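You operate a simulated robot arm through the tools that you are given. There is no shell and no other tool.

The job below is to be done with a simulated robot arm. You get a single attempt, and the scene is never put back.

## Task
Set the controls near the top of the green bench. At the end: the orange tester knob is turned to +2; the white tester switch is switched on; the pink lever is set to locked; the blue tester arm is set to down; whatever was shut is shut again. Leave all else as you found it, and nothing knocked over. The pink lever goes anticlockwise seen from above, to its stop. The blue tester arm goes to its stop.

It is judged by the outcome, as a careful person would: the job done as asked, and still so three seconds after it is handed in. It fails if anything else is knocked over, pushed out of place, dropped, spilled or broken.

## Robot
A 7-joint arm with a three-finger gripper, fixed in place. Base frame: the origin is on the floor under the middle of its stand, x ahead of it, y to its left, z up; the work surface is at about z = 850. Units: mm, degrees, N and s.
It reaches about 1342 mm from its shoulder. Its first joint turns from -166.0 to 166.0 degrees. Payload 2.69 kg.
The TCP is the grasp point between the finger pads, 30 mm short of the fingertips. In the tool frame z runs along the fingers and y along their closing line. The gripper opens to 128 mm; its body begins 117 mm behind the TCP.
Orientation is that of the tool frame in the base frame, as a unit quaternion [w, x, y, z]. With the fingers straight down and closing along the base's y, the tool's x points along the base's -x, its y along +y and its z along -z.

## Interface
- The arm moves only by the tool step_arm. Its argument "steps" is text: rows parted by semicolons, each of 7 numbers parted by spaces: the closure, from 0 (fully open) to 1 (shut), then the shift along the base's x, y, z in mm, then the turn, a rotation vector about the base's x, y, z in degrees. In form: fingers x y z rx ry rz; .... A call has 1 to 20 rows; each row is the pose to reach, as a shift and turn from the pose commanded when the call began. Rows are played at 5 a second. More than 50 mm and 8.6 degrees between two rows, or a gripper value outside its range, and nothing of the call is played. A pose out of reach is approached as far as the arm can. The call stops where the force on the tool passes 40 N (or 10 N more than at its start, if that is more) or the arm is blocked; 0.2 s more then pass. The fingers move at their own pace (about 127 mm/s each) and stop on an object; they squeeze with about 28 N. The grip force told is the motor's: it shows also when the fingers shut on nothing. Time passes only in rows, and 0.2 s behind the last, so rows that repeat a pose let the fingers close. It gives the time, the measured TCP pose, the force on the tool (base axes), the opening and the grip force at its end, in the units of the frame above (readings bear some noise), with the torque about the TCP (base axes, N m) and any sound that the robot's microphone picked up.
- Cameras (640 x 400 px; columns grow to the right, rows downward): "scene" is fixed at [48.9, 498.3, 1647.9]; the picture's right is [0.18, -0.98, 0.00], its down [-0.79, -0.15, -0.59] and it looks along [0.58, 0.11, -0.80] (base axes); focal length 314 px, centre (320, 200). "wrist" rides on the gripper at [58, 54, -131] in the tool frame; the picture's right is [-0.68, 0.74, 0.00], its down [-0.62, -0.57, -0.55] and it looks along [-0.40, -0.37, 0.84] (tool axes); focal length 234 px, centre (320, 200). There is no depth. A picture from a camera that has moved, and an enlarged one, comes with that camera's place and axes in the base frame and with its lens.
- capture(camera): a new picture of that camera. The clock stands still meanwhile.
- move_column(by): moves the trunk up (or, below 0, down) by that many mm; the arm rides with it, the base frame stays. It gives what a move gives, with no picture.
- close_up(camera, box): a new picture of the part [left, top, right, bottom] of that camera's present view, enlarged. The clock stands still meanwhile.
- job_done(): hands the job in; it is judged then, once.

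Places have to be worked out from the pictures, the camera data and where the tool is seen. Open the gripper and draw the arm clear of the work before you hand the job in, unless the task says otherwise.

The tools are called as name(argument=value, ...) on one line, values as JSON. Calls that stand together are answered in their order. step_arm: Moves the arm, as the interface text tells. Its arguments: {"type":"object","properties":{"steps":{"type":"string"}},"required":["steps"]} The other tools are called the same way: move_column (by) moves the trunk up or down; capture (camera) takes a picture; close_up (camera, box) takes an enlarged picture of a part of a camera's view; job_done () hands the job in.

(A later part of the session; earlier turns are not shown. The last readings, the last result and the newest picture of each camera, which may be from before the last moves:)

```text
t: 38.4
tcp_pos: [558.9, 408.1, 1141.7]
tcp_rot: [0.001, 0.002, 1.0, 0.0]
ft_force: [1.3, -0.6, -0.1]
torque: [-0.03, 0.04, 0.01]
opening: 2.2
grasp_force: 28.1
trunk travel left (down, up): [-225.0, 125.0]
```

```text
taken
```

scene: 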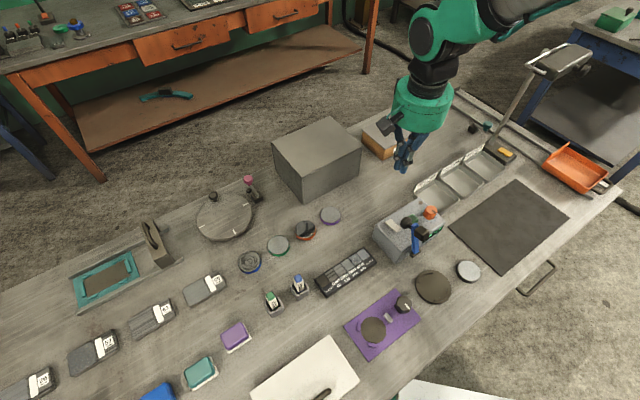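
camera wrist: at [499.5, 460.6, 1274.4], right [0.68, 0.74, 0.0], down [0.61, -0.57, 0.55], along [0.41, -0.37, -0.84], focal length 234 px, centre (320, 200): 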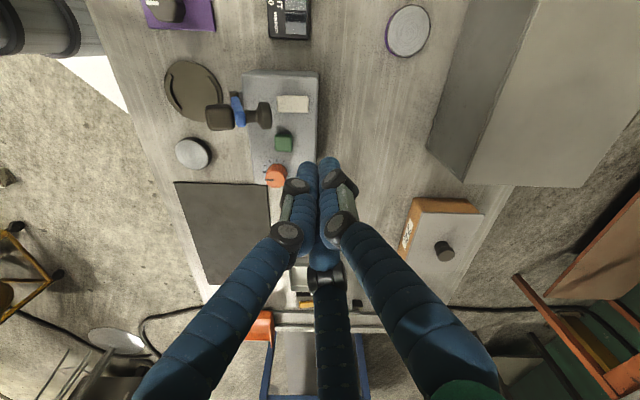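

The closed fingers form a cluster about 30 mm wide, now at depth ~108 mm behind the tester front on the arm's line. I lower it behind the mushroom knob to tip height about 955 and look.

step_arm(steps="1 0 0 -40 0 0 0; 1 0 0 -80 0 0 0; 1 0 0 -120 0 0 0; 1 0 0 -150 0 0 0; 1 0 0 -157 0 0 0; 1 0 0 -157 0 0 0")

close_up(camera="scene", box=[340, 130, 500, 290])

close_up(camera="wrist", box=[200, 60, 400, 240])

```text
t: 39.8
tcp_pos: [557.8, 408.8, 986.5]
tcp_rot: [0.001, 0.0, 1.0, 0.001]
ft_force: [-0.5, 0.1, 0.2]
torque: [-0.01, -0.01, 0.0]
opening: 2.2
grasp_force: 28.1
trunk travel left (down, up): [-225.0, 125.0]
```

```text
2.50 times, centred on (420, 210) of scene
camera zoom: at [48.9, 498.3, 1647.9], right [0.18, -0.98, 0.0], down [-0.79, -0.15, -0.59], along [0.58, 0.11, -0.8], focal length 786 px, centre (70, 175)
```

zoom: 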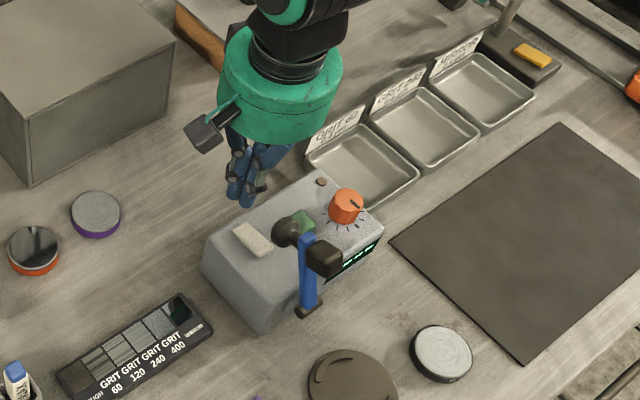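

```text
2.22 times, centred on (300, 150) of wrist
camera zoom: at [498.4, 460.1, 1117.9], right [0.68, 0.74, 0.0], down [0.61, -0.57, 0.55], along [0.41, -0.37, -0.84], focal length 520 px, centre (364, 311)
```

zoom: 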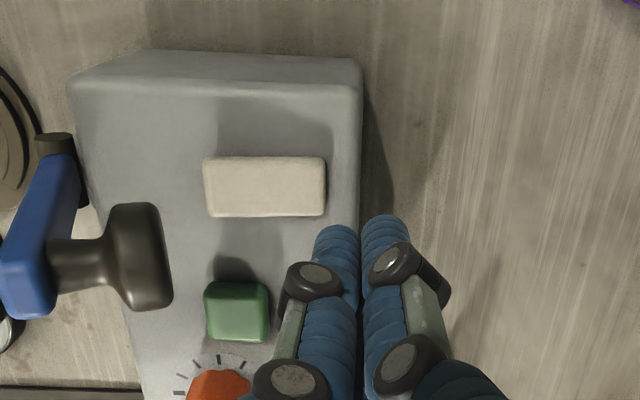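

Cluster and knob are lined up (lateral ~105 both), with about 43 mm free before contact. I advance outward up to just short of contact, then a few slow millimetres to feel the arm's resistance.

step_arm(steps="1 -9 -9 0 0 0 0; 1 -18 -18 0 0 0 0; 1 -26 -26 0 0 0 0; 1 -28 -28 0 0 0 0; 1 -30 -30 0 0 0 0; 1 -32 -32 0 0 0 0; 1 -34 -34 0 0 0 0; 1 -36 -36 0 0 0 0; 1 -38 -38 0 0 0 0")

close_up(camera="scene", box=[350, 170, 480, 280])

```text
t: 41.8
tcp_pos: [517.9, 369.7, 984.7]
tcp_rot: [0.001, -0.001, 1.0, 0.001]
ft_force: [0.1, -0.8, -0.7]
torque: [-0.02, 0.01, 0.02]
opening: 2.1
grasp_force: 28.0
trunk travel left (down, up): [-225.0, 125.0]
```

```text
3.64 times, centred on (415, 225) of scene
camera zoom: at [48.9, 498.3, 1647.9], right [0.18, -0.98, 0.0], down [-0.79, -0.15, -0.59], along [0.58, 0.11, -0.8], focal length 1143 px, centre (-26, 109)
```

zoom: 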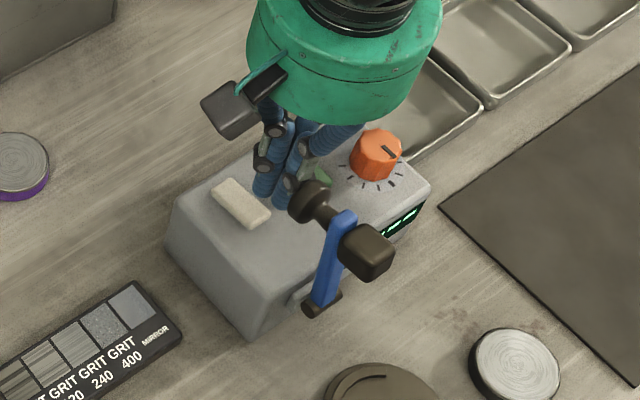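

The arm yields outward with almost no force, so outward is its way. I keep pushing smoothly outward and watch.

step_arm(steps="1 -4 -4 0 0 0 0; 1 -8 -8 0 0 0 0; 1 -12 -12 0 0 0 0; 1 -16 -16 0 0 0 0; 1 -20 -20 0 0 0 0; 1 -24 -24 0 0 0 0; 1 -28 -28 0 0 0 0; 1 -32 -32 0 0 0 0; 1 -36 -36 0 0 0 0")

close_up(camera="scene", box=[350, 170, 480, 280])

```text
t: 43.8
tcp_pos: [482.0, 333.8, 985.3]
tcp_rot: [0.001, 0.0, 1.0, 0.002]
ft_force: [0.1, 0.4, -0.5]
torque: [-0.03, -0.04, -0.02]
opening: 2.3
grasp_force: 27.6
trunk travel left (down, up): [-225.0, 125.0]
```

```text
3.64 times, centred on (415, 225) of scene
camera zoom: at [48.9, 498.3, 1647.9], right [0.18, -0.98, 0.0], down [-0.79, -0.15, -0.59], along [0.58, 0.11, -0.8], focal length 1143 px, centre (-26, 109)
```

zoom: 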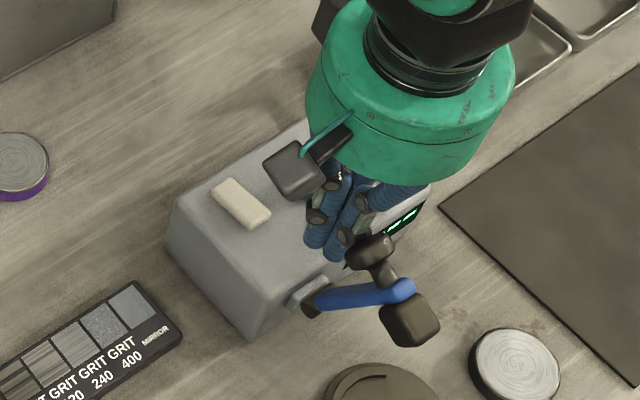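

The bar is now about 38° past vertical outward with no load on the tool. I push another 40 mm outward.

step_arm(steps="1 -4 -4 0 0 0 0; 1 -8 -8 0 0 0 0; 1 -12 -12 0 0 0 0; 1 -16 -16 0 0 0 0; 1 -20 -20 0 0 0 0; 1 -24 -24 0 0 0 0; 1 -28 -28 0 0 0 0")

close_up(camera="scene", box=[350, 180, 480, 300])

capture(camera="wrist")

```text
t: 45.4
tcp_pos: [454.4, 304.8, 986.1]
tcp_rot: [0.0, 0.0, 1.0, 0.001]
ft_force: [0.1, 0.0, -0.2]
torque: [0.01, 0.01, 0.03]
opening: 2.2
grasp_force: 28.0
trunk travel left (down, up): [-225.0, 125.0]
```

```text
3.33 times, centred on (415, 240) of scene
camera zoom: at [48.9, 498.3, 1647.9], right [0.18, -0.98, 0.0], down [-0.79, -0.15, -0.59], along [0.58, 0.11, -0.8], focal length 1048 px, centre (3, 67)
```

zoom: 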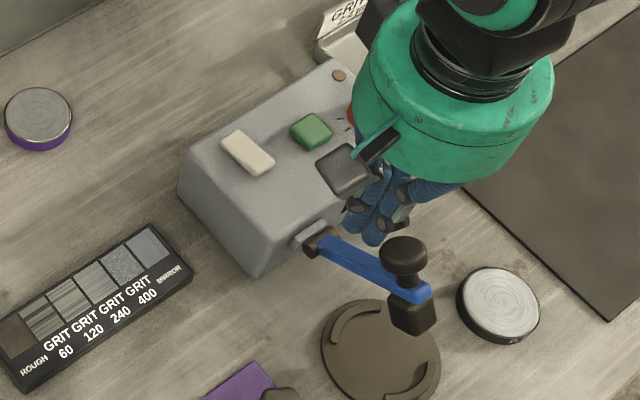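

```text
taken
camera wrist: at [396.8, 357.9, 1118.0], right [0.68, 0.74, 0.0], down [0.61, -0.57, 0.55], along [0.41, -0.37, -0.84], focal length 234 px, centre (320, 200)
```

wrist: 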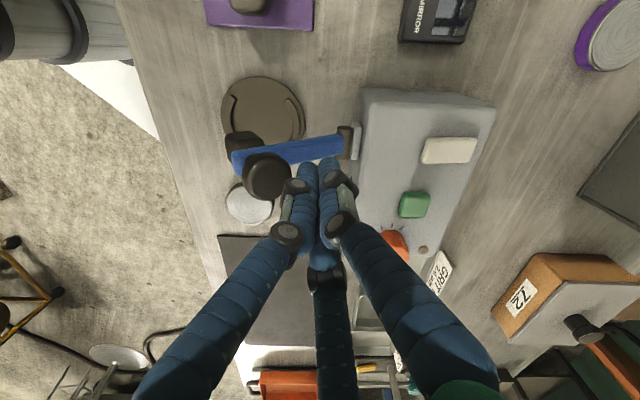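

The arm holds itself at about 35° above horizontal, its mushroom knob now facing up near (426, 285, 984). I raise the closed fingers, move over that knob, and come down to just above it.

step_arm(steps="1 3 3 20 0 0 0; 1 3 3 50 0 0 0; 1 -10 -7 60 0 0 0; 1 -20 -15 60 0 0 0; 1 -29 -22 60 0 0 0; 1 -29 -22 45 0 0 0; 1 -29 -22 40 0 0 0")

close_up(camera="scene", box=[350, 180, 480, 300])

close_up(camera="wrist", box=[200, 60, 440, 240])

```text
t: 47.0
tcp_pos: [425.8, 283.4, 1025.3]
tcp_rot: [0.001, -0.001, 1.0, 0.001]
ft_force: [-0.3, -0.7, -1.0]
torque: [0.01, 0.03, 0.01]
opening: 2.2
grasp_force: 27.2
trunk travel left (down, up): [-225.0, 125.0]
```

```text
3.33 times, centred on (415, 240) of scene
camera zoom: at [48.9, 498.3, 1647.9], right [0.18, -0.98, 0.0], down [-0.79, -0.15, -0.59], along [0.58, 0.11, -0.8], focal length 1048 px, centre (3, 67)
```

zoom: 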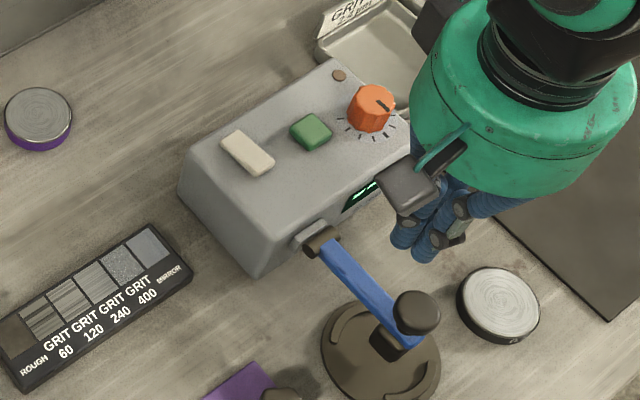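

```text
2.22 times, centred on (320, 150) of wrist
camera zoom: at [368.0, 336.2, 1157.4], right [0.68, 0.74, 0.0], down [0.61, -0.57, 0.55], along [0.41, -0.37, -0.84], focal length 520 px, centre (320, 311)
```

zoom: 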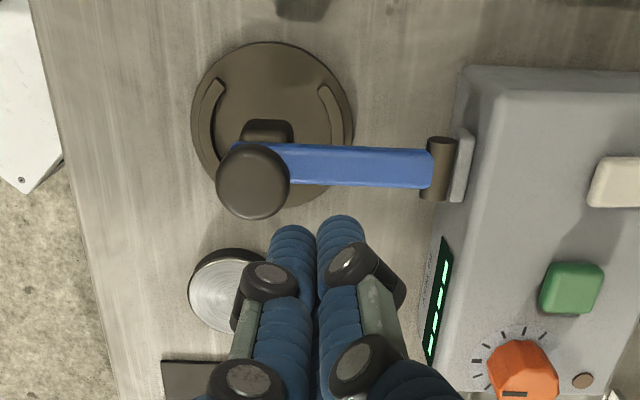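

The arm has sunk to roughly 14° above horizontal by itself. I hold over its knob's new place and check whether it is still moving.

step_arm(steps="1 -11 -8 0 0 0 0; 1 -21 -15 0 0 0 0; 1 -21 -15 0 0 0 0; 1 -21 -15 0 0 0 0; 1 -21 -15 0 0 0 0")

close_up(camera="scene", box=[350, 180, 480, 300])

close_up(camera="wrist", box=[200, 60, 440, 240])

```text
t: 48.2
tcp_pos: [404.9, 267.8, 1026.1]
tcp_rot: [0.001, 0.0, 1.0, 0.0]
ft_force: [-0.7, 0.5, 0.7]
torque: [0.0, 0.0, 0.0]
opening: 2.2
grasp_force: 28.1
trunk travel left (down, up): [-225.0, 125.0]
```

```text
3.33 times, centred on (415, 240) of scene
camera zoom: at [48.9, 498.3, 1647.9], right [0.18, -0.98, 0.0], down [-0.79, -0.15, -0.59], along [0.58, 0.11, -0.8], focal length 1048 px, centre (3, 67)
```

zoom: 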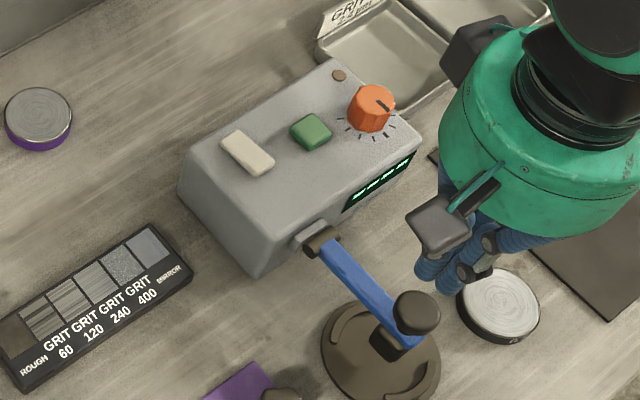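

```text
2.22 times, centred on (320, 150) of wrist
camera zoom: at [346.8, 321.1, 1157.7], right [0.68, 0.74, 0.0], down [0.61, -0.57, 0.55], along [0.41, -0.37, -0.84], focal length 520 px, centre (320, 311)
```

zoom: 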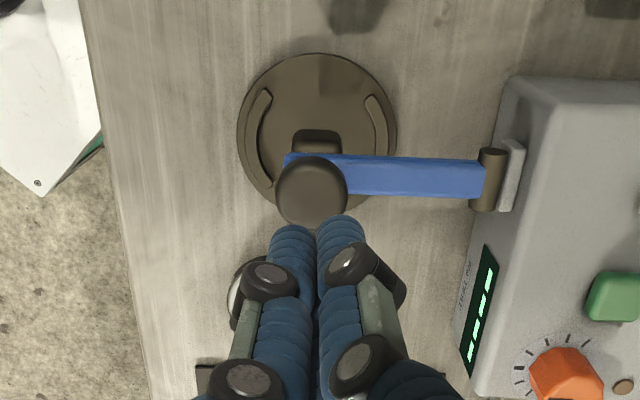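

It is standing still now. The knob top is at about (397, 270, ~955); I centre over it and come down slowly to feel whether it is on its stop.

step_arm(steps="1 -4 1 0 0 0 0; 1 -8 2.5 -15 0 0 0; 1 -8 2.5 -27 0 0 0; 1 -8 2.5 -30 0 0 0; 1 -8 2.5 -33 0 0 0; 1 -8 2.5 -36 0 0 0")

```text
t: 49.6
tcp_pos: [396.7, 271.8, 989.5]
tcp_rot: [0.0, 0.0, 1.0, 0.0]
ft_force: [0.4, -0.6, 0.9]
torque: [-0.01, -0.02, 0.01]
opening: 1.9
grasp_force: 28.2
trunk travel left (down, up): [-225.0, 125.0]
```

No contact yet at tip height ~960. I continue down in 2 mm steps.

step_arm(steps="1 0 0 -2 0 0 0; 1 0 0 -4 0 0 0; 1 0 0 -6 0 0 0; 1 0 0 -8 0 0 0")

close_up(camera="scene", box=[350, 180, 480, 300])

```text
t: 50.6
tcp_pos: [396.1, 270.4, 982.1]
tcp_rot: [0.002, 0.0, 1.0, 0.001]
ft_force: [-0.7, 0.2, 0.6]
torque: [0.01, 0.03, 0.03]
opening: 2.2
grasp_force: 28.0
trunk travel left (down, up): [-225.0, 125.0]
```

```text
3.33 times, centred on (415, 240) of scene
camera zoom: at [48.9, 498.3, 1647.9], right [0.18, -0.98, 0.0], down [-0.79, -0.15, -0.59], along [0.58, 0.11, -0.8], focal length 1048 px, centre (3, 67)
```

zoom: 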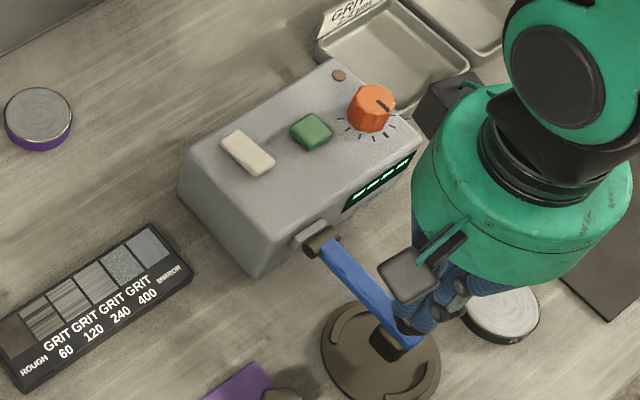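

step_arm(steps="1 0 0 -2 0 0 0; 1 0 0 -4 0 0 0; 1 0 0 -5 0 0 0; 1 0 0 -6 0 0 0")

close_up(camera="wrist", box=[220, 80, 420, 240])

```text
t: 51.6
tcp_pos: [398.1, 271.0, 976.0]
tcp_rot: [0.001, 0.0, 1.0, 0.001]
ft_force: [-0.3, 0.2, 0.6]
torque: [0.01, 0.0, 0.0]
opening: 2.2
grasp_force: 28.4
trunk travel left (down, up): [-225.0, 125.0]
```

```text
2.50 times, centred on (320, 160) of wrist
camera zoom: at [338.7, 323.2, 1108.1], right [0.68, 0.74, 0.0], down [0.61, -0.57, 0.55], along [0.41, -0.37, -0.84], focal length 585 px, centre (320, 300)
```

zoom: 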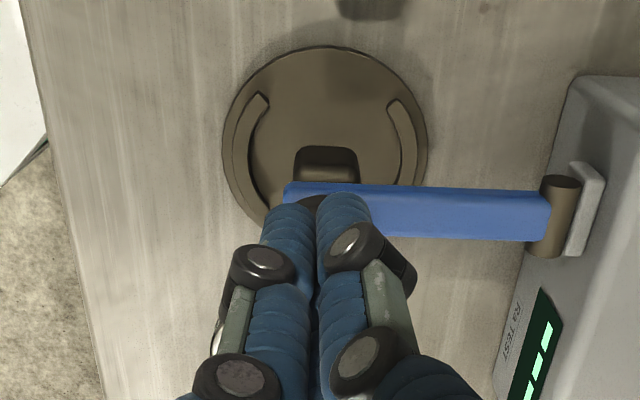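

Still no load at tip height 946; I continue down in small steps.

step_arm(steps="1 0 0 -2 0 0 0; 1 0 0 -4 0 0 0; 1 0 0 -6 0 0 0; 1 0 0 -8 0 0 0")

```text
t: 52.8
tcp_pos: [395.3, 269.8, 969.5]
tcp_rot: [0.002, 0.0, 1.0, 0.002]
ft_force: [-10.1, -7.7, 28.9]
torque: [-0.39, -0.03, -0.11]
opening: 2.2
grasp_force: 27.9
trunk travel left (down, up): [-225.0, 125.0]
stopped in row 4: the force on the tool passed its limit at 41 N (the readings are from after the stop); the commanded pose is now the measured one
```

A firm stop was met at tip height ~940, which is where the knob top sits with the bar horizontal, so the arm is on its stop. I back off upward and check nothing shifted.

step_arm(steps="1 0 0 10 0 0 0; 1 0 0 40 0 0 0; 1 0 0 80 0 0 0; 1 0 0 120 0 0 0; 1 20 0 160 0 0 0; 1 20 0 160 0 0 0")

close_up(camera="scene", box=[350, 180, 480, 300])

close_up(camera="wrist", box=[200, 60, 440, 240])

```text
t: 54.2
tcp_pos: [419.0, 271.0, 1129.0]
tcp_rot: [0.002, 0.0, 1.0, 0.001]
ft_force: [-0.1, -0.8, 1.1]
torque: [0.01, 0.0, -0.03]
opening: 2.0
grasp_force: 28.1
trunk travel left (down, up): [-225.0, 125.0]
```

```text
3.33 times, centred on (415, 240) of scene
camera zoom: at [48.9, 498.3, 1647.9], right [0.18, -0.98, 0.0], down [-0.79, -0.15, -0.59], along [0.58, 0.11, -0.8], focal length 1048 px, centre (3, 67)
```

zoom: 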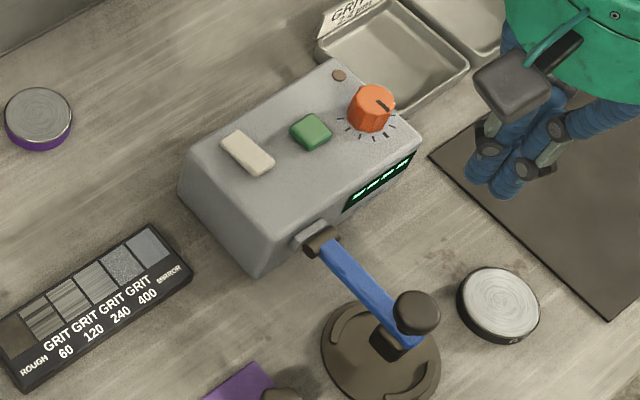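

```text
2.22 times, centred on (320, 150) of wrist
camera zoom: at [360.5, 322.8, 1261.7], right [0.68, 0.74, 0.0], down [0.61, -0.57, 0.55], along [0.41, -0.37, -0.84], focal length 520 px, centre (320, 311)
```

zoom: 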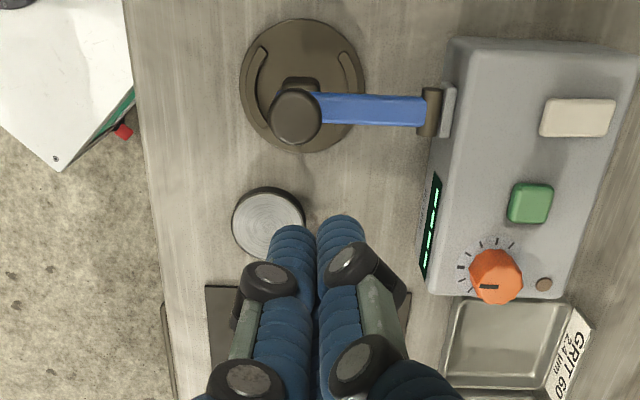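

The arm stays down, the tester and nest are unmoved. Next the rocker: its raised front end is at about (514, 372, 919), so I move the closed fingertips over (511, 369), just outside its middle, and come down near it.

step_arm(steps="1 23 25 0 0 0 0; 1 46 50 0 0 0 0; 1 70 75 0 0 0 0; 1 92 98 0 0 0 0; 1 92 98 -40 0 0 0; 1 92 98 -80 0 0 0; 1 92 98 -120 0 0 0; 1 92 98 -145 0 0 0; 1 92 98 -160 0 0 0; 1 92 98 -160 0 0 0")

close_up(camera="scene", box=[370, 190, 450, 250])

close_up(camera="wrist", box=[250, 100, 400, 220])

```text
t: 56.4
tcp_pos: [508.9, 369.0, 968.9]
tcp_rot: [0.001, 0.0, 1.0, 0.001]
ft_force: [-0.5, -0.4, 0.5]
torque: [-0.03, 0.02, 0.0]
opening: 2.2
grasp_force: 28.1
trunk travel left (down, up): [-225.0, 125.0]
```

```text
6.67 times, centred on (410, 220) of scene
camera zoom: at [48.9, 498.3, 1647.9], right [0.18, -0.98, 0.0], down [-0.79, -0.15, -0.59], along [0.58, 0.11, -0.8], focal length 2096 px, centre (-280, 67)
```

zoom: 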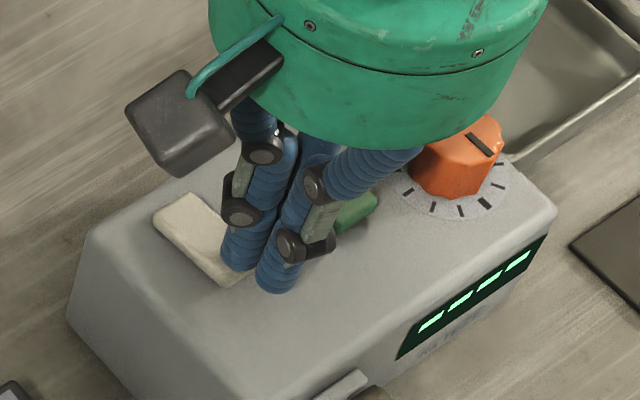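

```text
3.33 times, centred on (325, 160) of wrist
camera zoom: at [451.4, 421.4, 1100.7], right [0.68, 0.74, 0.0], down [0.61, -0.57, 0.55], along [0.41, -0.37, -0.84], focal length 781 px, centre (303, 333)
```

zoom: 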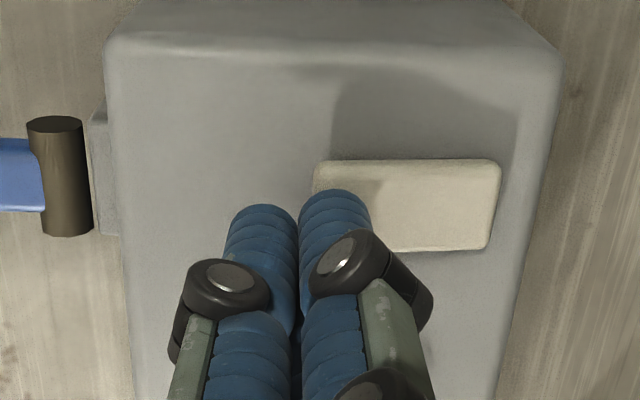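

The tips are at z 939, slightly too far out and left; the switch centre works out at (531, 385) with its front edge at depth 49. I shift 8 mm in +x and lower in fine steps until it gives.

step_arm(steps="1 4 0.5 -4 0 0 0; 1 8 1 -10 0 0 0; 1 8 1 -14 0 0 0; 1 8 1 -16 0 0 0; 1 8 1 -18 0 0 0")

step_arm(steps="1 0 0 -1 0 0 0; 1 0 0 -2 0 0 0; 1 0 0 -3 0 0 0; 1 0 0 -3 0 0 0")

```text
t: 57.2
tcp_pos: [516.6, 369.5, 959.7]
tcp_rot: [0.003, 0.0, 1.0, 0.002]
ft_force: [-13.6, -7.1, 26.2]
torque: [0.19, 0.25, 0.25]
opening: 2.0
grasp_force: 28.8
trunk travel left (down, up): [-225.0, 125.0]
heard: click
stopped in row 3: the force on the tool passed its limit at 49 N (the readings are from after the stop); the commanded pose is now the measured one
```

```text
t: 57.6
tcp_pos: [516.0, 369.2, 959.6]
tcp_rot: [0.002, -0.001, 1.0, 0.002]
ft_force: [-13.7, -8.0, 25.1]
torque: [0.2, 0.24, 0.19]
opening: 2.0
grasp_force: 28.5
trunk travel left (down, up): [-225.0, 125.0]
stopped in row 1: the force on the tool passed its limit at 43 N (the readings are from after the stop); the commanded pose is now the measured one
```

A click was heard and the switch bottomed out. I lift off and check the rocker's tilt and the tester's position.

step_arm(steps="1 0 0 5 0 0 0; 1 0 0 30 0 0 0; 1 0 0 70 0 0 0; 1 -20 20 110 0 0 0; 1 -50 60 140 0 0 0; 1 -80 100 140 0 0 0; 1 -80 100 140 0 0 0")

close_up(camera="scene", box=[370, 190, 450, 250])

close_up(camera="wrist", box=[220, 90, 420, 250])

capture(camera="scene")

```text
refused: row 5 steps farther than a row can; nothing moved
```

```text
6.67 times, centred on (410, 220) of scene
camera zoom: at [48.9, 498.3, 1647.9], right [0.18, -0.98, 0.0], down [-0.79, -0.15, -0.59], along [0.58, 0.11, -0.8], focal length 2096 px, centre (-280, 67)
```

zoom: 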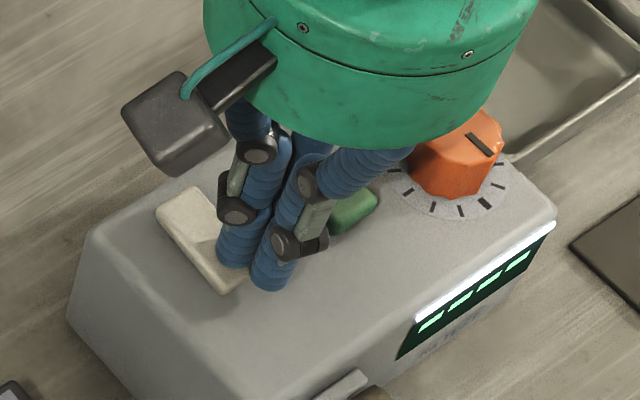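

```text
2.50 times, centred on (320, 170) of wrist
camera zoom: at [457.5, 421.7, 1091.9], right [0.68, 0.74, 0.01], down [0.61, -0.57, 0.55], along [0.41, -0.37, -0.84], focal length 585 px, centre (320, 275)
```

zoom: 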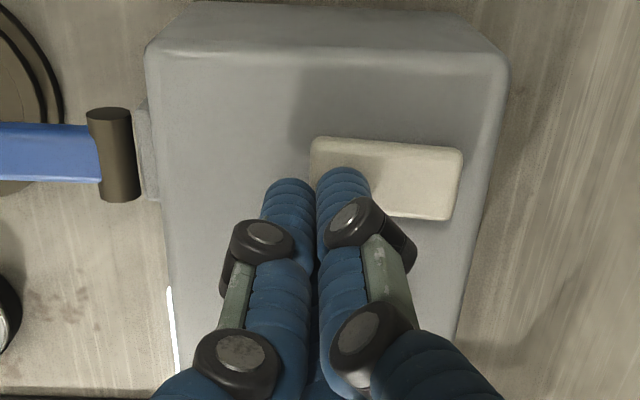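

```text
taken
```

scene: 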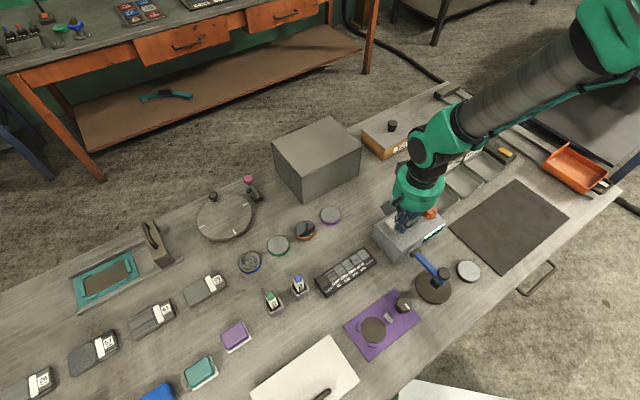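

A white light strip above the display has lit, so the switch is on. I lift off in shorter steps and move above the orange knob with the fingers opening.

step_arm(steps="1 0 0 5 0 0 0; 1 0 0 30 0 0 0; 1 0 0 70 0 0 0; 1 0 0 110 0 0 0; 0.5 15 -20 130 0 0 0; 0 30 -40 140 0 0 0; 0 50 -65 140 0 0 0; 0 66 -86 140 0 0 0; 0 66 -86 140 0 0 0; 0 66 -86 140 0 0 0")

capture(camera="wrist")

close_up(camera="scene", box=[360, 170, 480, 260])

```text
t: 59.8
tcp_pos: [583.2, 286.1, 1098.8]
tcp_rot: [0.002, -0.001, 1.0, 0.002]
ft_force: [-0.3, -1.1, -0.2]
torque: [-0.02, -0.01, 0.0]
opening: 127.9
grasp_force: 0.0
trunk travel left (down, up): [-225.0, 125.0]
```

```text
taken
camera wrist: at [525.6, 337.7, 1230.1], right [0.68, 0.74, 0.0], down [0.61, -0.57, 0.55], along [0.41, -0.37, -0.84], focal length 234 px, centre (320, 200)
```

wrist: 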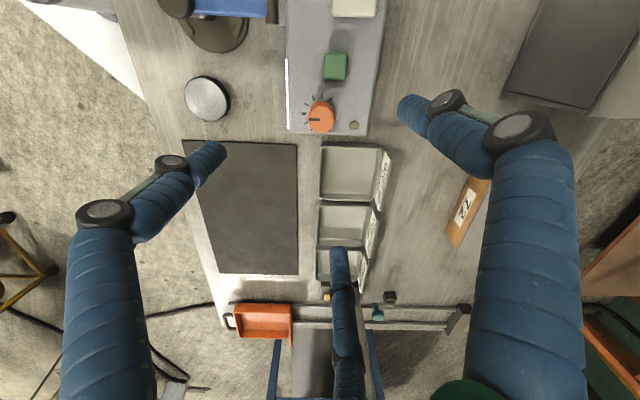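

```text
4.44 times, centred on (420, 215) of scene
camera zoom: at [48.9, 498.3, 1647.9], right [0.18, -0.98, 0.0], down [-0.79, -0.15, -0.59], along [0.58, 0.11, -0.8], focal length 1397 px, centre (-124, 133)
```

zoom: 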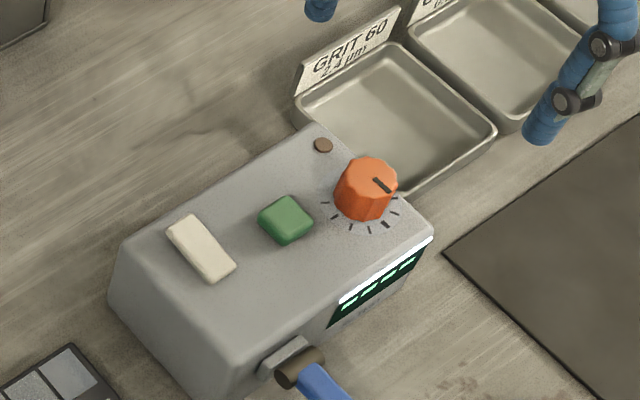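

close_up(camera="wrist", box=[270, 60, 390, 160])

close_up(camera="scene", box=[420, 195, 460, 230])

```text
4.00 times, centred on (330, 110) of wrist
camera zoom: at [525.6, 337.7, 1230.1], right [0.68, 0.74, 0.0], down [0.61, -0.57, 0.55], along [0.41, -0.37, -0.84], focal length 937 px, centre (280, 560)
```

zoom: 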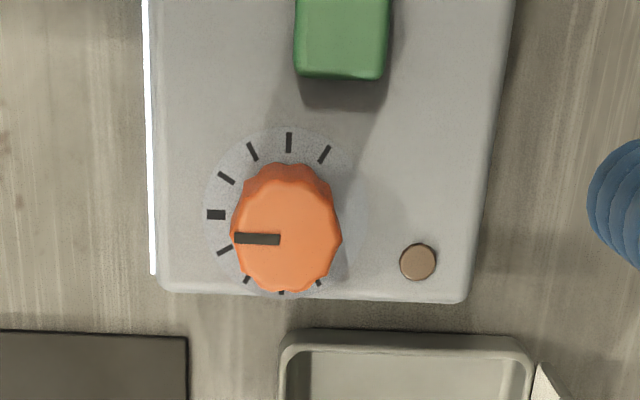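

```text
11.43 times, centred on (440, 212) of scene
camera zoom: at [48.9, 498.3, 1647.9], right [0.18, -0.98, 0.0], down [-0.79, -0.15, -0.59], along [0.58, 0.11, -0.8], focal length 3593 px, centre (-1051, 57)
```

zoom: 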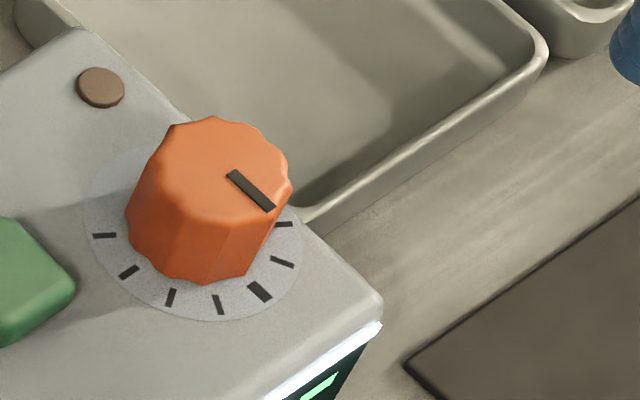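

The overhead view shows nine ticks symmetric about the bold 0, with the pointer on 0, so +2 is 60° clockwise. The knob axis is at (581, 290), its top at z ≈ 941 and about 34 mm across; I set the fingers to ~50 mm opening and come down over it, first to z 1000.

step_arm(steps="0.3 -1 2 -20 0 0 0; 0.61 -2 4 -50 0 0 0; 0.61 -2 4 -80 0 0 0; 0.61 -2 4 -98 0 0 0; 0.61 -2 4 -98 0 0 0; 0.61 -2 4 -98 0 0 0")

close_up(camera="wrist", box=[220, 80, 420, 240])

close_up(camera="scene", box=[380, 160, 480, 250])

```text
t: 61.2
tcp_pos: [581.5, 289.1, 1001.2]
tcp_rot: [0.002, 0.0, 1.0, 0.002]
ft_force: [-0.1, -0.4, 0.3]
torque: [0.03, -0.01, 0.0]
opening: 49.8
grasp_force: 0.0
trunk travel left (down, up): [-225.0, 125.0]
```

```text
2.50 times, centred on (320, 160) of wrist
camera zoom: at [522.7, 341.9, 1132.2], right [0.68, 0.74, 0.0], down [0.61, -0.57, 0.55], along [0.41, -0.37, -0.84], focal length 585 px, centre (320, 300)
```

zoom: 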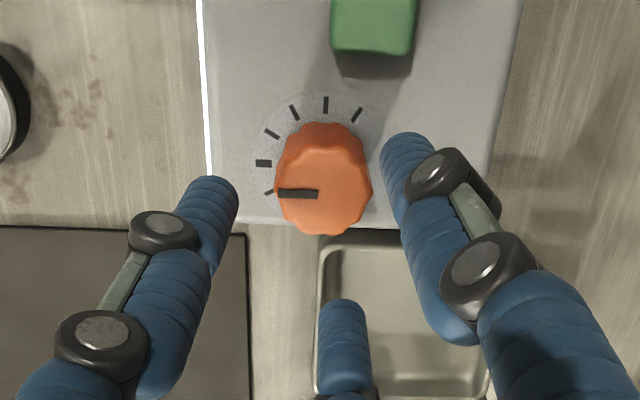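

```text
4.44 times, centred on (430, 205) of scene
camera zoom: at [48.9, 498.3, 1647.9], right [0.18, -0.98, 0.0], down [-0.79, -0.15, -0.59], along [0.58, 0.11, -0.8], focal length 1397 px, centre (-169, 178)
```

zoom: 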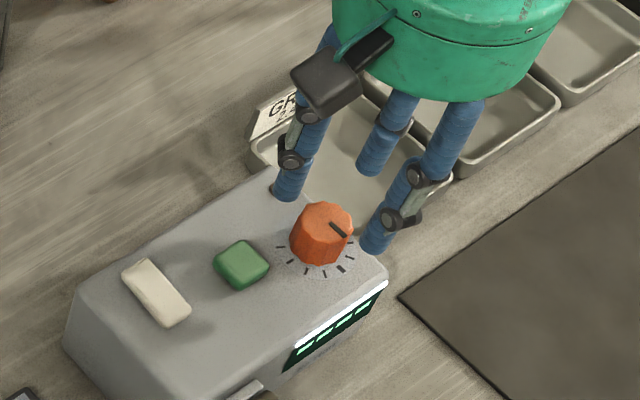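

The knob is centred between the three fingers. I lower in steps to TCP z ≈ 950 with the opening held, watching the force.

step_arm(steps="0.61 0 0 -12 0 0 0; 0.61 0 0 -24 0 0 0; 0.61 0 0 -34 0 0 0; 0.61 0 0 -42 0 0 0; 0.61 0 0 -47 0 0 0; 0.61 0 0 -50 0 0 0")

close_up(camera="wrist", box=[220, 80, 420, 240])

close_up(camera="scene", box=[400, 180, 470, 240])

```text
t: 62.6
tcp_pos: [583.6, 290.4, 955.4]
tcp_rot: [0.005, -0.001, 1.0, 0.003]
ft_force: [-6.3, -2.9, 17.0]
torque: [-0.5, 0.83, -0.02]
opening: 56.1
grasp_force: 4.5
trunk travel left (down, up): [-225.0, 125.0]
stopped in row 6: the force on the tool passed its limit at 45 N (the readings are from after the stop); the commanded pose is now the measured one
```

```text
2.50 times, centred on (320, 160) of wrist
camera zoom: at [524.7, 342.1, 1087.1], right [0.68, 0.74, 0.01], down [0.61, -0.57, 0.55], along [0.41, -0.37, -0.83], focal length 585 px, centre (320, 300)
```

zoom: 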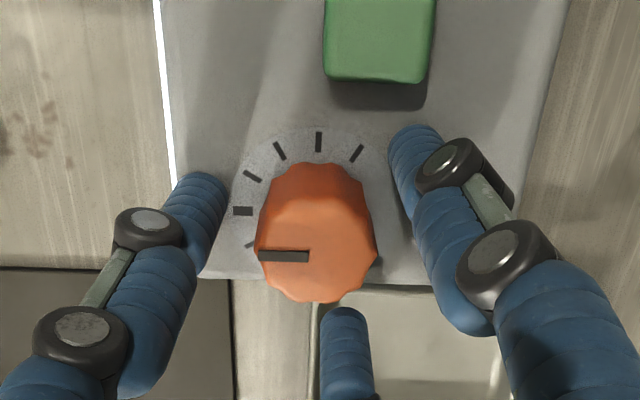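

```text
6.67 times, centred on (435, 210) of scene
camera zoom: at [48.9, 498.3, 1647.9], right [0.18, -0.98, 0.0], down [-0.79, -0.15, -0.59], along [0.58, 0.11, -0.8], focal length 2096 px, centre (-447, 133)
```

zoom: 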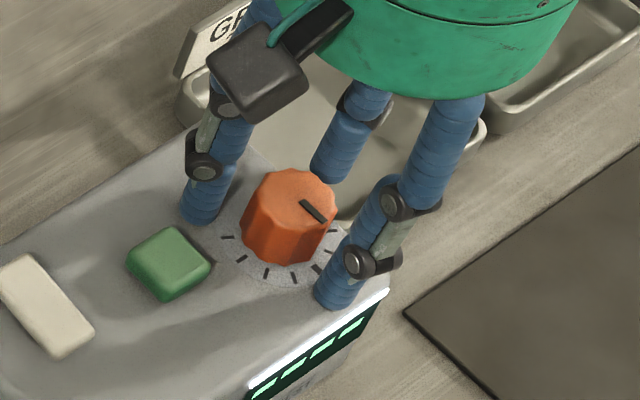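

The fingertips touched the tester's top at TCP z ≈ 955, so they reach ~45 mm below the TCP at this opening. I back up 6 mm, re-centre by −2.5 mm in x, then close on the knob.

step_arm(steps="0.61 -1.5 0 4 -0.3 -0.5 0; 0.61 -2.5 0 6 -0.3 -0.5 0; 0.61 -2.5 0 6 -0.3 -0.5 0; 0.61 -2.5 0 6 -0.3 -0.5 0")

close_up(camera="scene", box=[400, 180, 470, 240])

```text
t: 63.6
tcp_pos: [582.0, 290.5, 960.1]
tcp_rot: [0.009, -0.001, 1.0, 0.0]
ft_force: [-0.3, -0.4, 0.5]
torque: [0.01, 0.01, 0.01]
opening: 49.9
grasp_force: 0.0
trunk travel left (down, up): [-225.0, 125.0]
```

```text
6.67 times, centred on (435, 210) of scene
camera zoom: at [48.9, 498.3, 1647.9], right [0.18, -0.98, 0.0], down [-0.79, -0.15, -0.59], along [0.58, 0.11, -0.8], focal length 2096 px, centre (-447, 133)
```

zoom: 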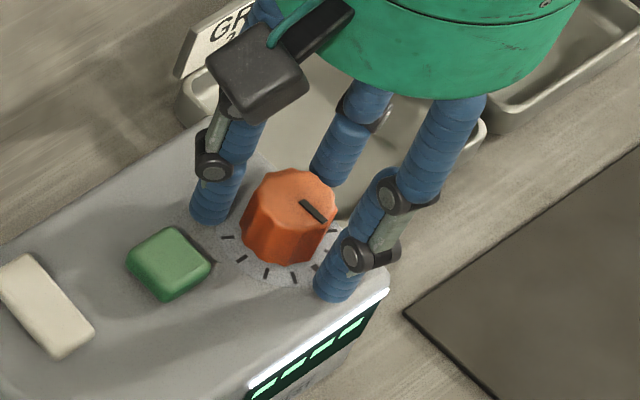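

Free again at z 960 with no load. I take out the 1° tilt and close on the knob.

step_arm(steps="0.65 -0.5 0 0 0.0 0.5 0; 0.68 -1 -0.5 0 0 1 0; 0.72 -1 -0.5 0 0 1 0; 0.8 -1 -0.5 0 0 1 0; 1 -1 -0.5 0 0 1 0; 1 -1 -0.5 0 0 1 0; 1 -1 -0.5 0 0 1 0")

close_up(camera="scene", box=[400, 180, 470, 240])

close_up(camera="wrist", box=[220, 80, 420, 240])

```text
t: 65.2
tcp_pos: [582.4, 290.7, 959.4]
tcp_rot: [0.001, -0.002, 1.0, 0.0]
ft_force: [0.6, 28.5, -4.7]
torque: [0.91, -0.06, -0.05]
opening: 32.3
grasp_force: 45.5
trunk travel left (down, up): [-225.0, 125.0]
```

```text
6.67 times, centred on (435, 210) of scene
camera zoom: at [48.9, 498.3, 1647.9], right [0.18, -0.98, 0.0], down [-0.79, -0.15, -0.59], along [0.58, 0.11, -0.8], focal length 2096 px, centre (-447, 133)
```

zoom: 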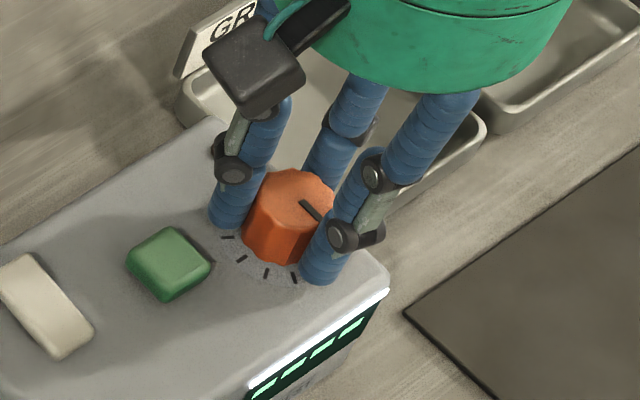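

```text
2.50 times, centred on (320, 160) of wrist
camera zoom: at [523.4, 344.3, 1091.5], right [0.68, 0.74, 0.0], down [0.62, -0.56, 0.55], along [0.41, -0.37, -0.84], focal length 585 px, centre (320, 300)
```

zoom: 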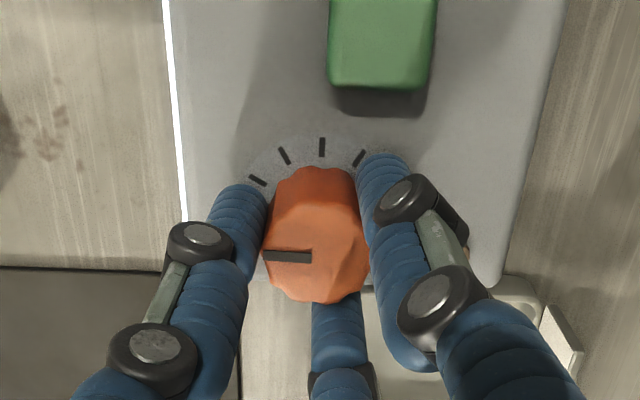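

Gripped (opening 32 mm), but there is a 28 N sideways load in +y: the hand is off-centre. I ease the hand +y to relieve it before turning.

step_arm(steps="1 0 0.7 0 0 0 0; 1 0 1.5 0 0 0 0; 1 0 1.5 0 0 0 0")

```text
t: 66.0
tcp_pos: [580.5, 291.0, 959.1]
tcp_rot: [-0.001, -0.001, 1.0, 0.0]
ft_force: [4.9, 16.7, -1.8]
torque: [0.46, -0.09, -0.03]
opening: 31.8
grasp_force: 45.3
trunk travel left (down, up): [-225.0, 125.0]
```

step_arm(steps="1 0.4 1 0 0 0 0; 1 0.6 2 0 0 0 0; 1 0.6 2 0 0 0 0")

```text
t: 66.8
tcp_pos: [581.6, 292.0, 958.5]
tcp_rot: [-0.001, -0.001, 1.0, 0.0]
ft_force: [-2.8, -0.4, 1.4]
torque: [-0.01, 0.12, 0.03]
opening: 30.9
grasp_force: 44.8
trunk travel left (down, up): [-225.0, 125.0]
```

The load is balanced now at (581.6, 292). I turn 30° clockwise (one tick) and check.

step_arm(steps="1 0 0 0 0 0 -5; 1 0 0 0 0 0 -10; 1 0 0 0 0 0 -15; 1 0 0 0 0 0 -20; 1 0 0 0 0 0 -25; 1 0 0 0 0 0 -30; 1 0 0 0 0 0 -30")

close_up(camera="scene", box=[400, 180, 470, 240])

close_up(camera="wrist", box=[220, 80, 420, 240])

```text
t: 68.4
tcp_pos: [581.2, 292.5, 959.5]
tcp_rot: [0.0, 0.259, 0.966, 0.0]
ft_force: [-17.7, -10.4, -4.1]
torque: [-0.35, 0.51, 0.0]
opening: 30.9
grasp_force: 45.1
trunk travel left (down, up): [-225.0, 125.0]
```

```text
6.67 times, centred on (435, 210) of scene
camera zoom: at [48.9, 498.3, 1647.9], right [0.18, -0.98, 0.0], down [-0.79, -0.15, -0.59], along [0.58, 0.11, -0.8], focal length 2096 px, centre (-447, 133)
```

zoom: 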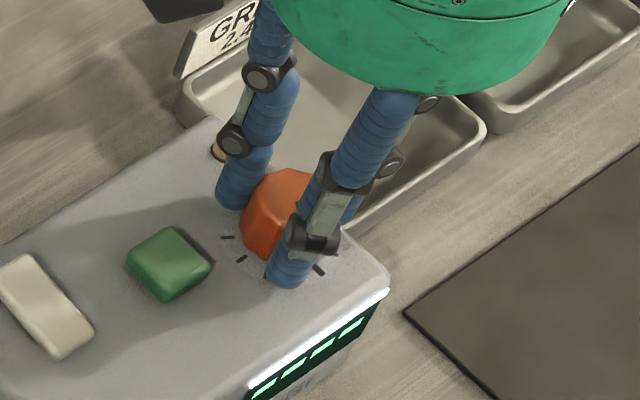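

```text
2.50 times, centred on (320, 160) of wrist
camera zoom: at [556.9, 367.4, 1091.5], right [0.95, 0.3, 0.0], down [0.25, -0.8, 0.55], along [0.16, -0.52, -0.84], focal length 585 px, centre (320, 300)
```

zoom: 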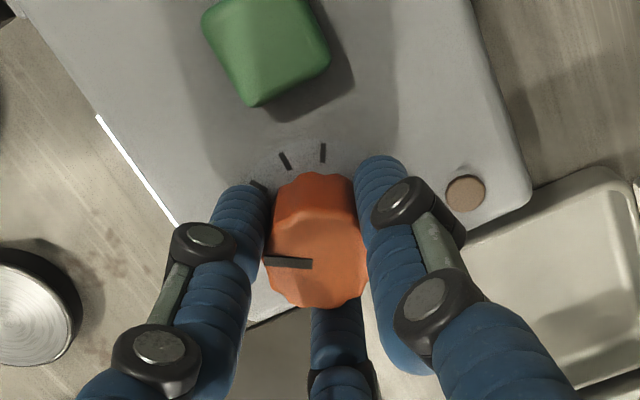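

The knob follows the hand. I relieve the small side load (shift about −1.7, −1 mm) and turn the second 30°.

step_arm(steps="1 -1 -0.6 0 0 0 0; 1 -1.7 -1 0 0 0 -4; 1 -1.7 -1 0 0 0 -8; 1 -1.7 -1 0 0 0 -12; 1 -1.7 -1 0 0 0 -16; 1 -1.7 -1 0 0 0 -20; 1 -1.7 -1 0 0 0 -24; 1 -1.7 -1 0 0 0 -27; 1 -1.7 -1 0 0 0 -30; 1 -1.7 -1 0 0 0 -30")

close_up(camera="wrist", box=[220, 80, 420, 240])

close_up(camera="scene", box=[400, 180, 470, 240])

```text
t: 70.6
tcp_pos: [579.8, 292.2, 958.6]
tcp_rot: [0.0, 0.5, 0.866, 0.0]
ft_force: [-5.5, 2.5, -13.2]
torque: [0.12, 0.1, 0.03]
opening: 30.6
grasp_force: 44.9
trunk travel left (down, up): [-225.0, 125.0]
```

```text
2.50 times, centred on (320, 160) of wrist
camera zoom: at [597.5, 369.2, 1091.6], right [0.98, -0.22, 0.0], down [-0.18, -0.82, 0.55], along [-0.12, -0.54, -0.84], focal length 585 px, centre (320, 300)
```

zoom: 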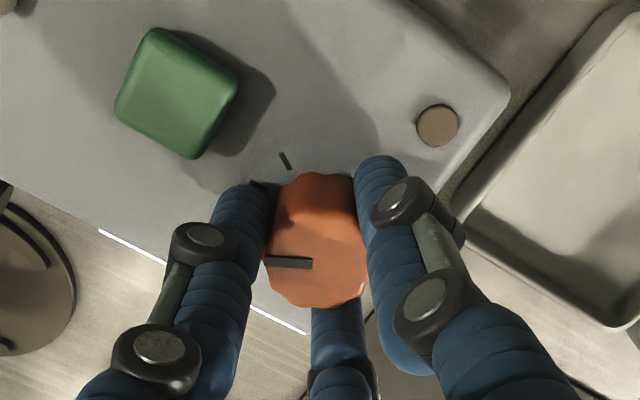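

```text
6.67 times, centred on (435, 210) of scene
camera zoom: at [48.9, 498.3, 1647.9], right [0.18, -0.98, 0.0], down [-0.79, -0.15, -0.59], along [0.58, 0.11, -0.8], focal length 2096 px, centre (-447, 133)
```

zoom: 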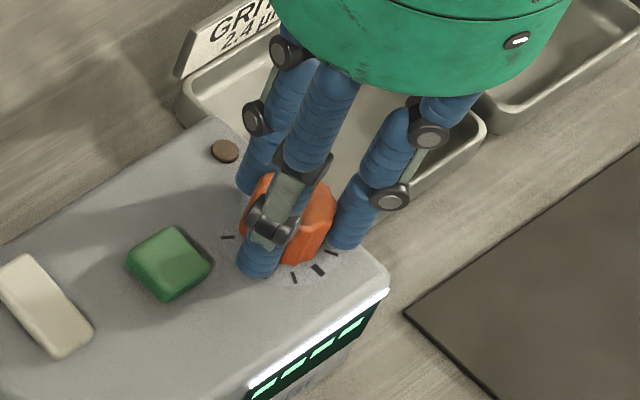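

The knob has turned about 60° with the hand. I release to ~50 mm opening, rise straight up and inspect the pointer.

step_arm(steps="0.8 0 0 0 0 0 0; 0.65 0 0 0 0 0 0; 0.61 0 0 0 0 0 0; 0.61 0 0 0 0 0 0; 0.61 0 0 10 0 0 0; 0.61 0 0 30 0 0 0; 0.61 0 0 60 0 0 0; 0.61 0 0 100 0 0 0; 0.61 0 0 140 0 0 0; 0.61 0 0 140 0 0 0")

close_up(camera="wrist", box=[270, 60, 390, 160])

close_up(camera="scene", box=[420, 195, 460, 230])

```text
t: 72.8
tcp_pos: [579.0, 291.6, 1100.6]
tcp_rot: [0.0, 0.499, 0.867, 0.0]
ft_force: [-0.2, -0.1, -0.1]
torque: [0.04, -0.01, 0.01]
opening: 50.1
grasp_force: 0.1
trunk travel left (down, up): [-225.0, 125.0]
```

```text
4.00 times, centred on (330, 110) of wrist
camera zoom: at [597.0, 367.4, 1232.6], right [0.98, -0.22, 0.0], down [-0.18, -0.82, 0.55], along [-0.12, -0.54, -0.84], focal length 937 px, centre (280, 560)
```

zoom: 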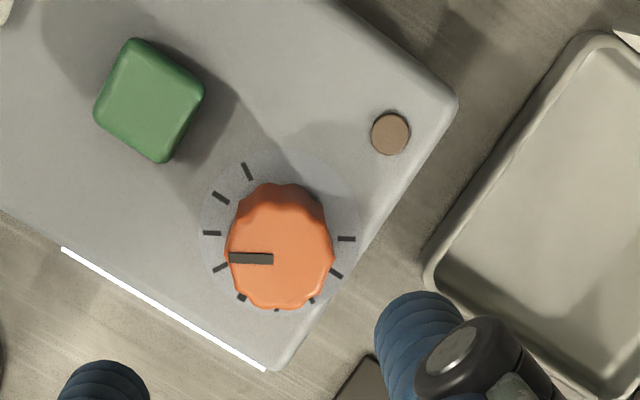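

```text
11.43 times, centred on (440, 212) of scene
camera zoom: at [48.9, 498.3, 1647.9], right [0.18, -0.98, 0.0], down [-0.79, -0.15, -0.59], along [0.58, 0.11, -0.8], focal length 3593 px, centre (-1051, 57)
```

zoom: 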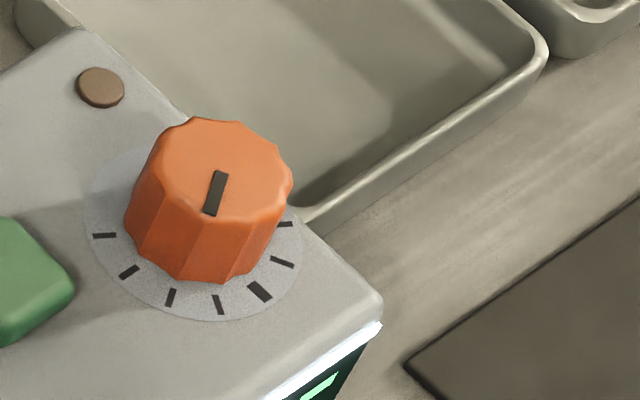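

The pointer now lies along the second tick clockwise from the bold one. I zoom in tighter to measure any remaining angle.

close_up(camera="wrist", box=[315, 95, 345, 120])

close_up(camera="wrist", box=[312, 92, 362, 142])

close_up(camera="scene", box=[426, 203, 448, 225])

```text
16.00 times, centred on (330, 108) of wrist
camera zoom: at [597.0, 367.4, 1232.6], right [0.98, -0.22, 0.0], down [-0.18, -0.82, 0.55], along [-0.12, -0.54, -0.84], focal length 3747 px, centre (160, 1680)
```

zoom: 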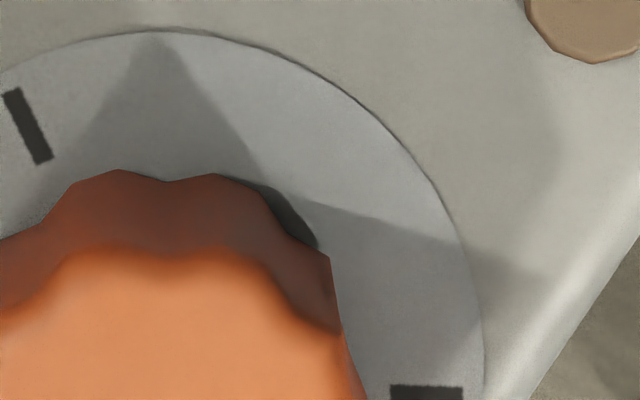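

```text
8.00 times, centred on (337, 117) of wrist
camera zoom: at [597.0, 367.4, 1232.6], right [0.98, -0.22, 0.0], down [-0.18, -0.82, 0.55], along [-0.12, -0.54, -0.84], focal length 1873 px, centre (184, 864)
```

zoom: 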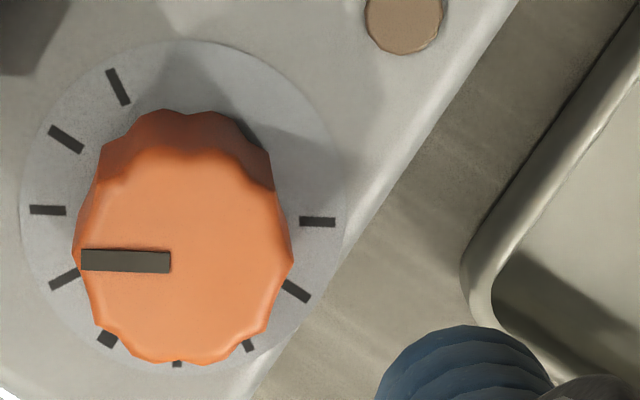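

```text
16.00 times, centred on (437, 214) of scene
camera zoom: at [48.9, 498.3, 1647.9], right [0.18, -0.98, 0.0], down [-0.79, -0.15, -0.59], along [0.58, 0.11, -0.8], focal length 5030 px, centre (-1552, -24)
```

zoom: 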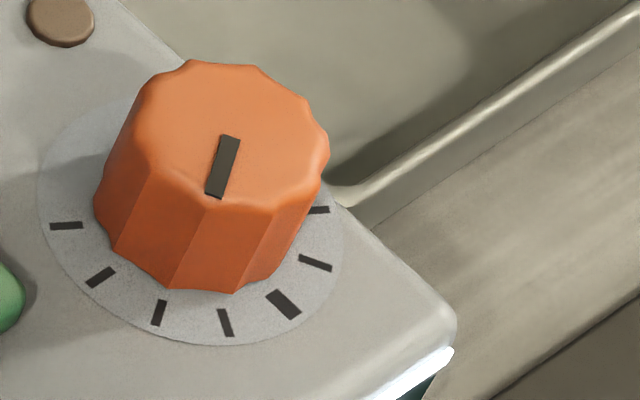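

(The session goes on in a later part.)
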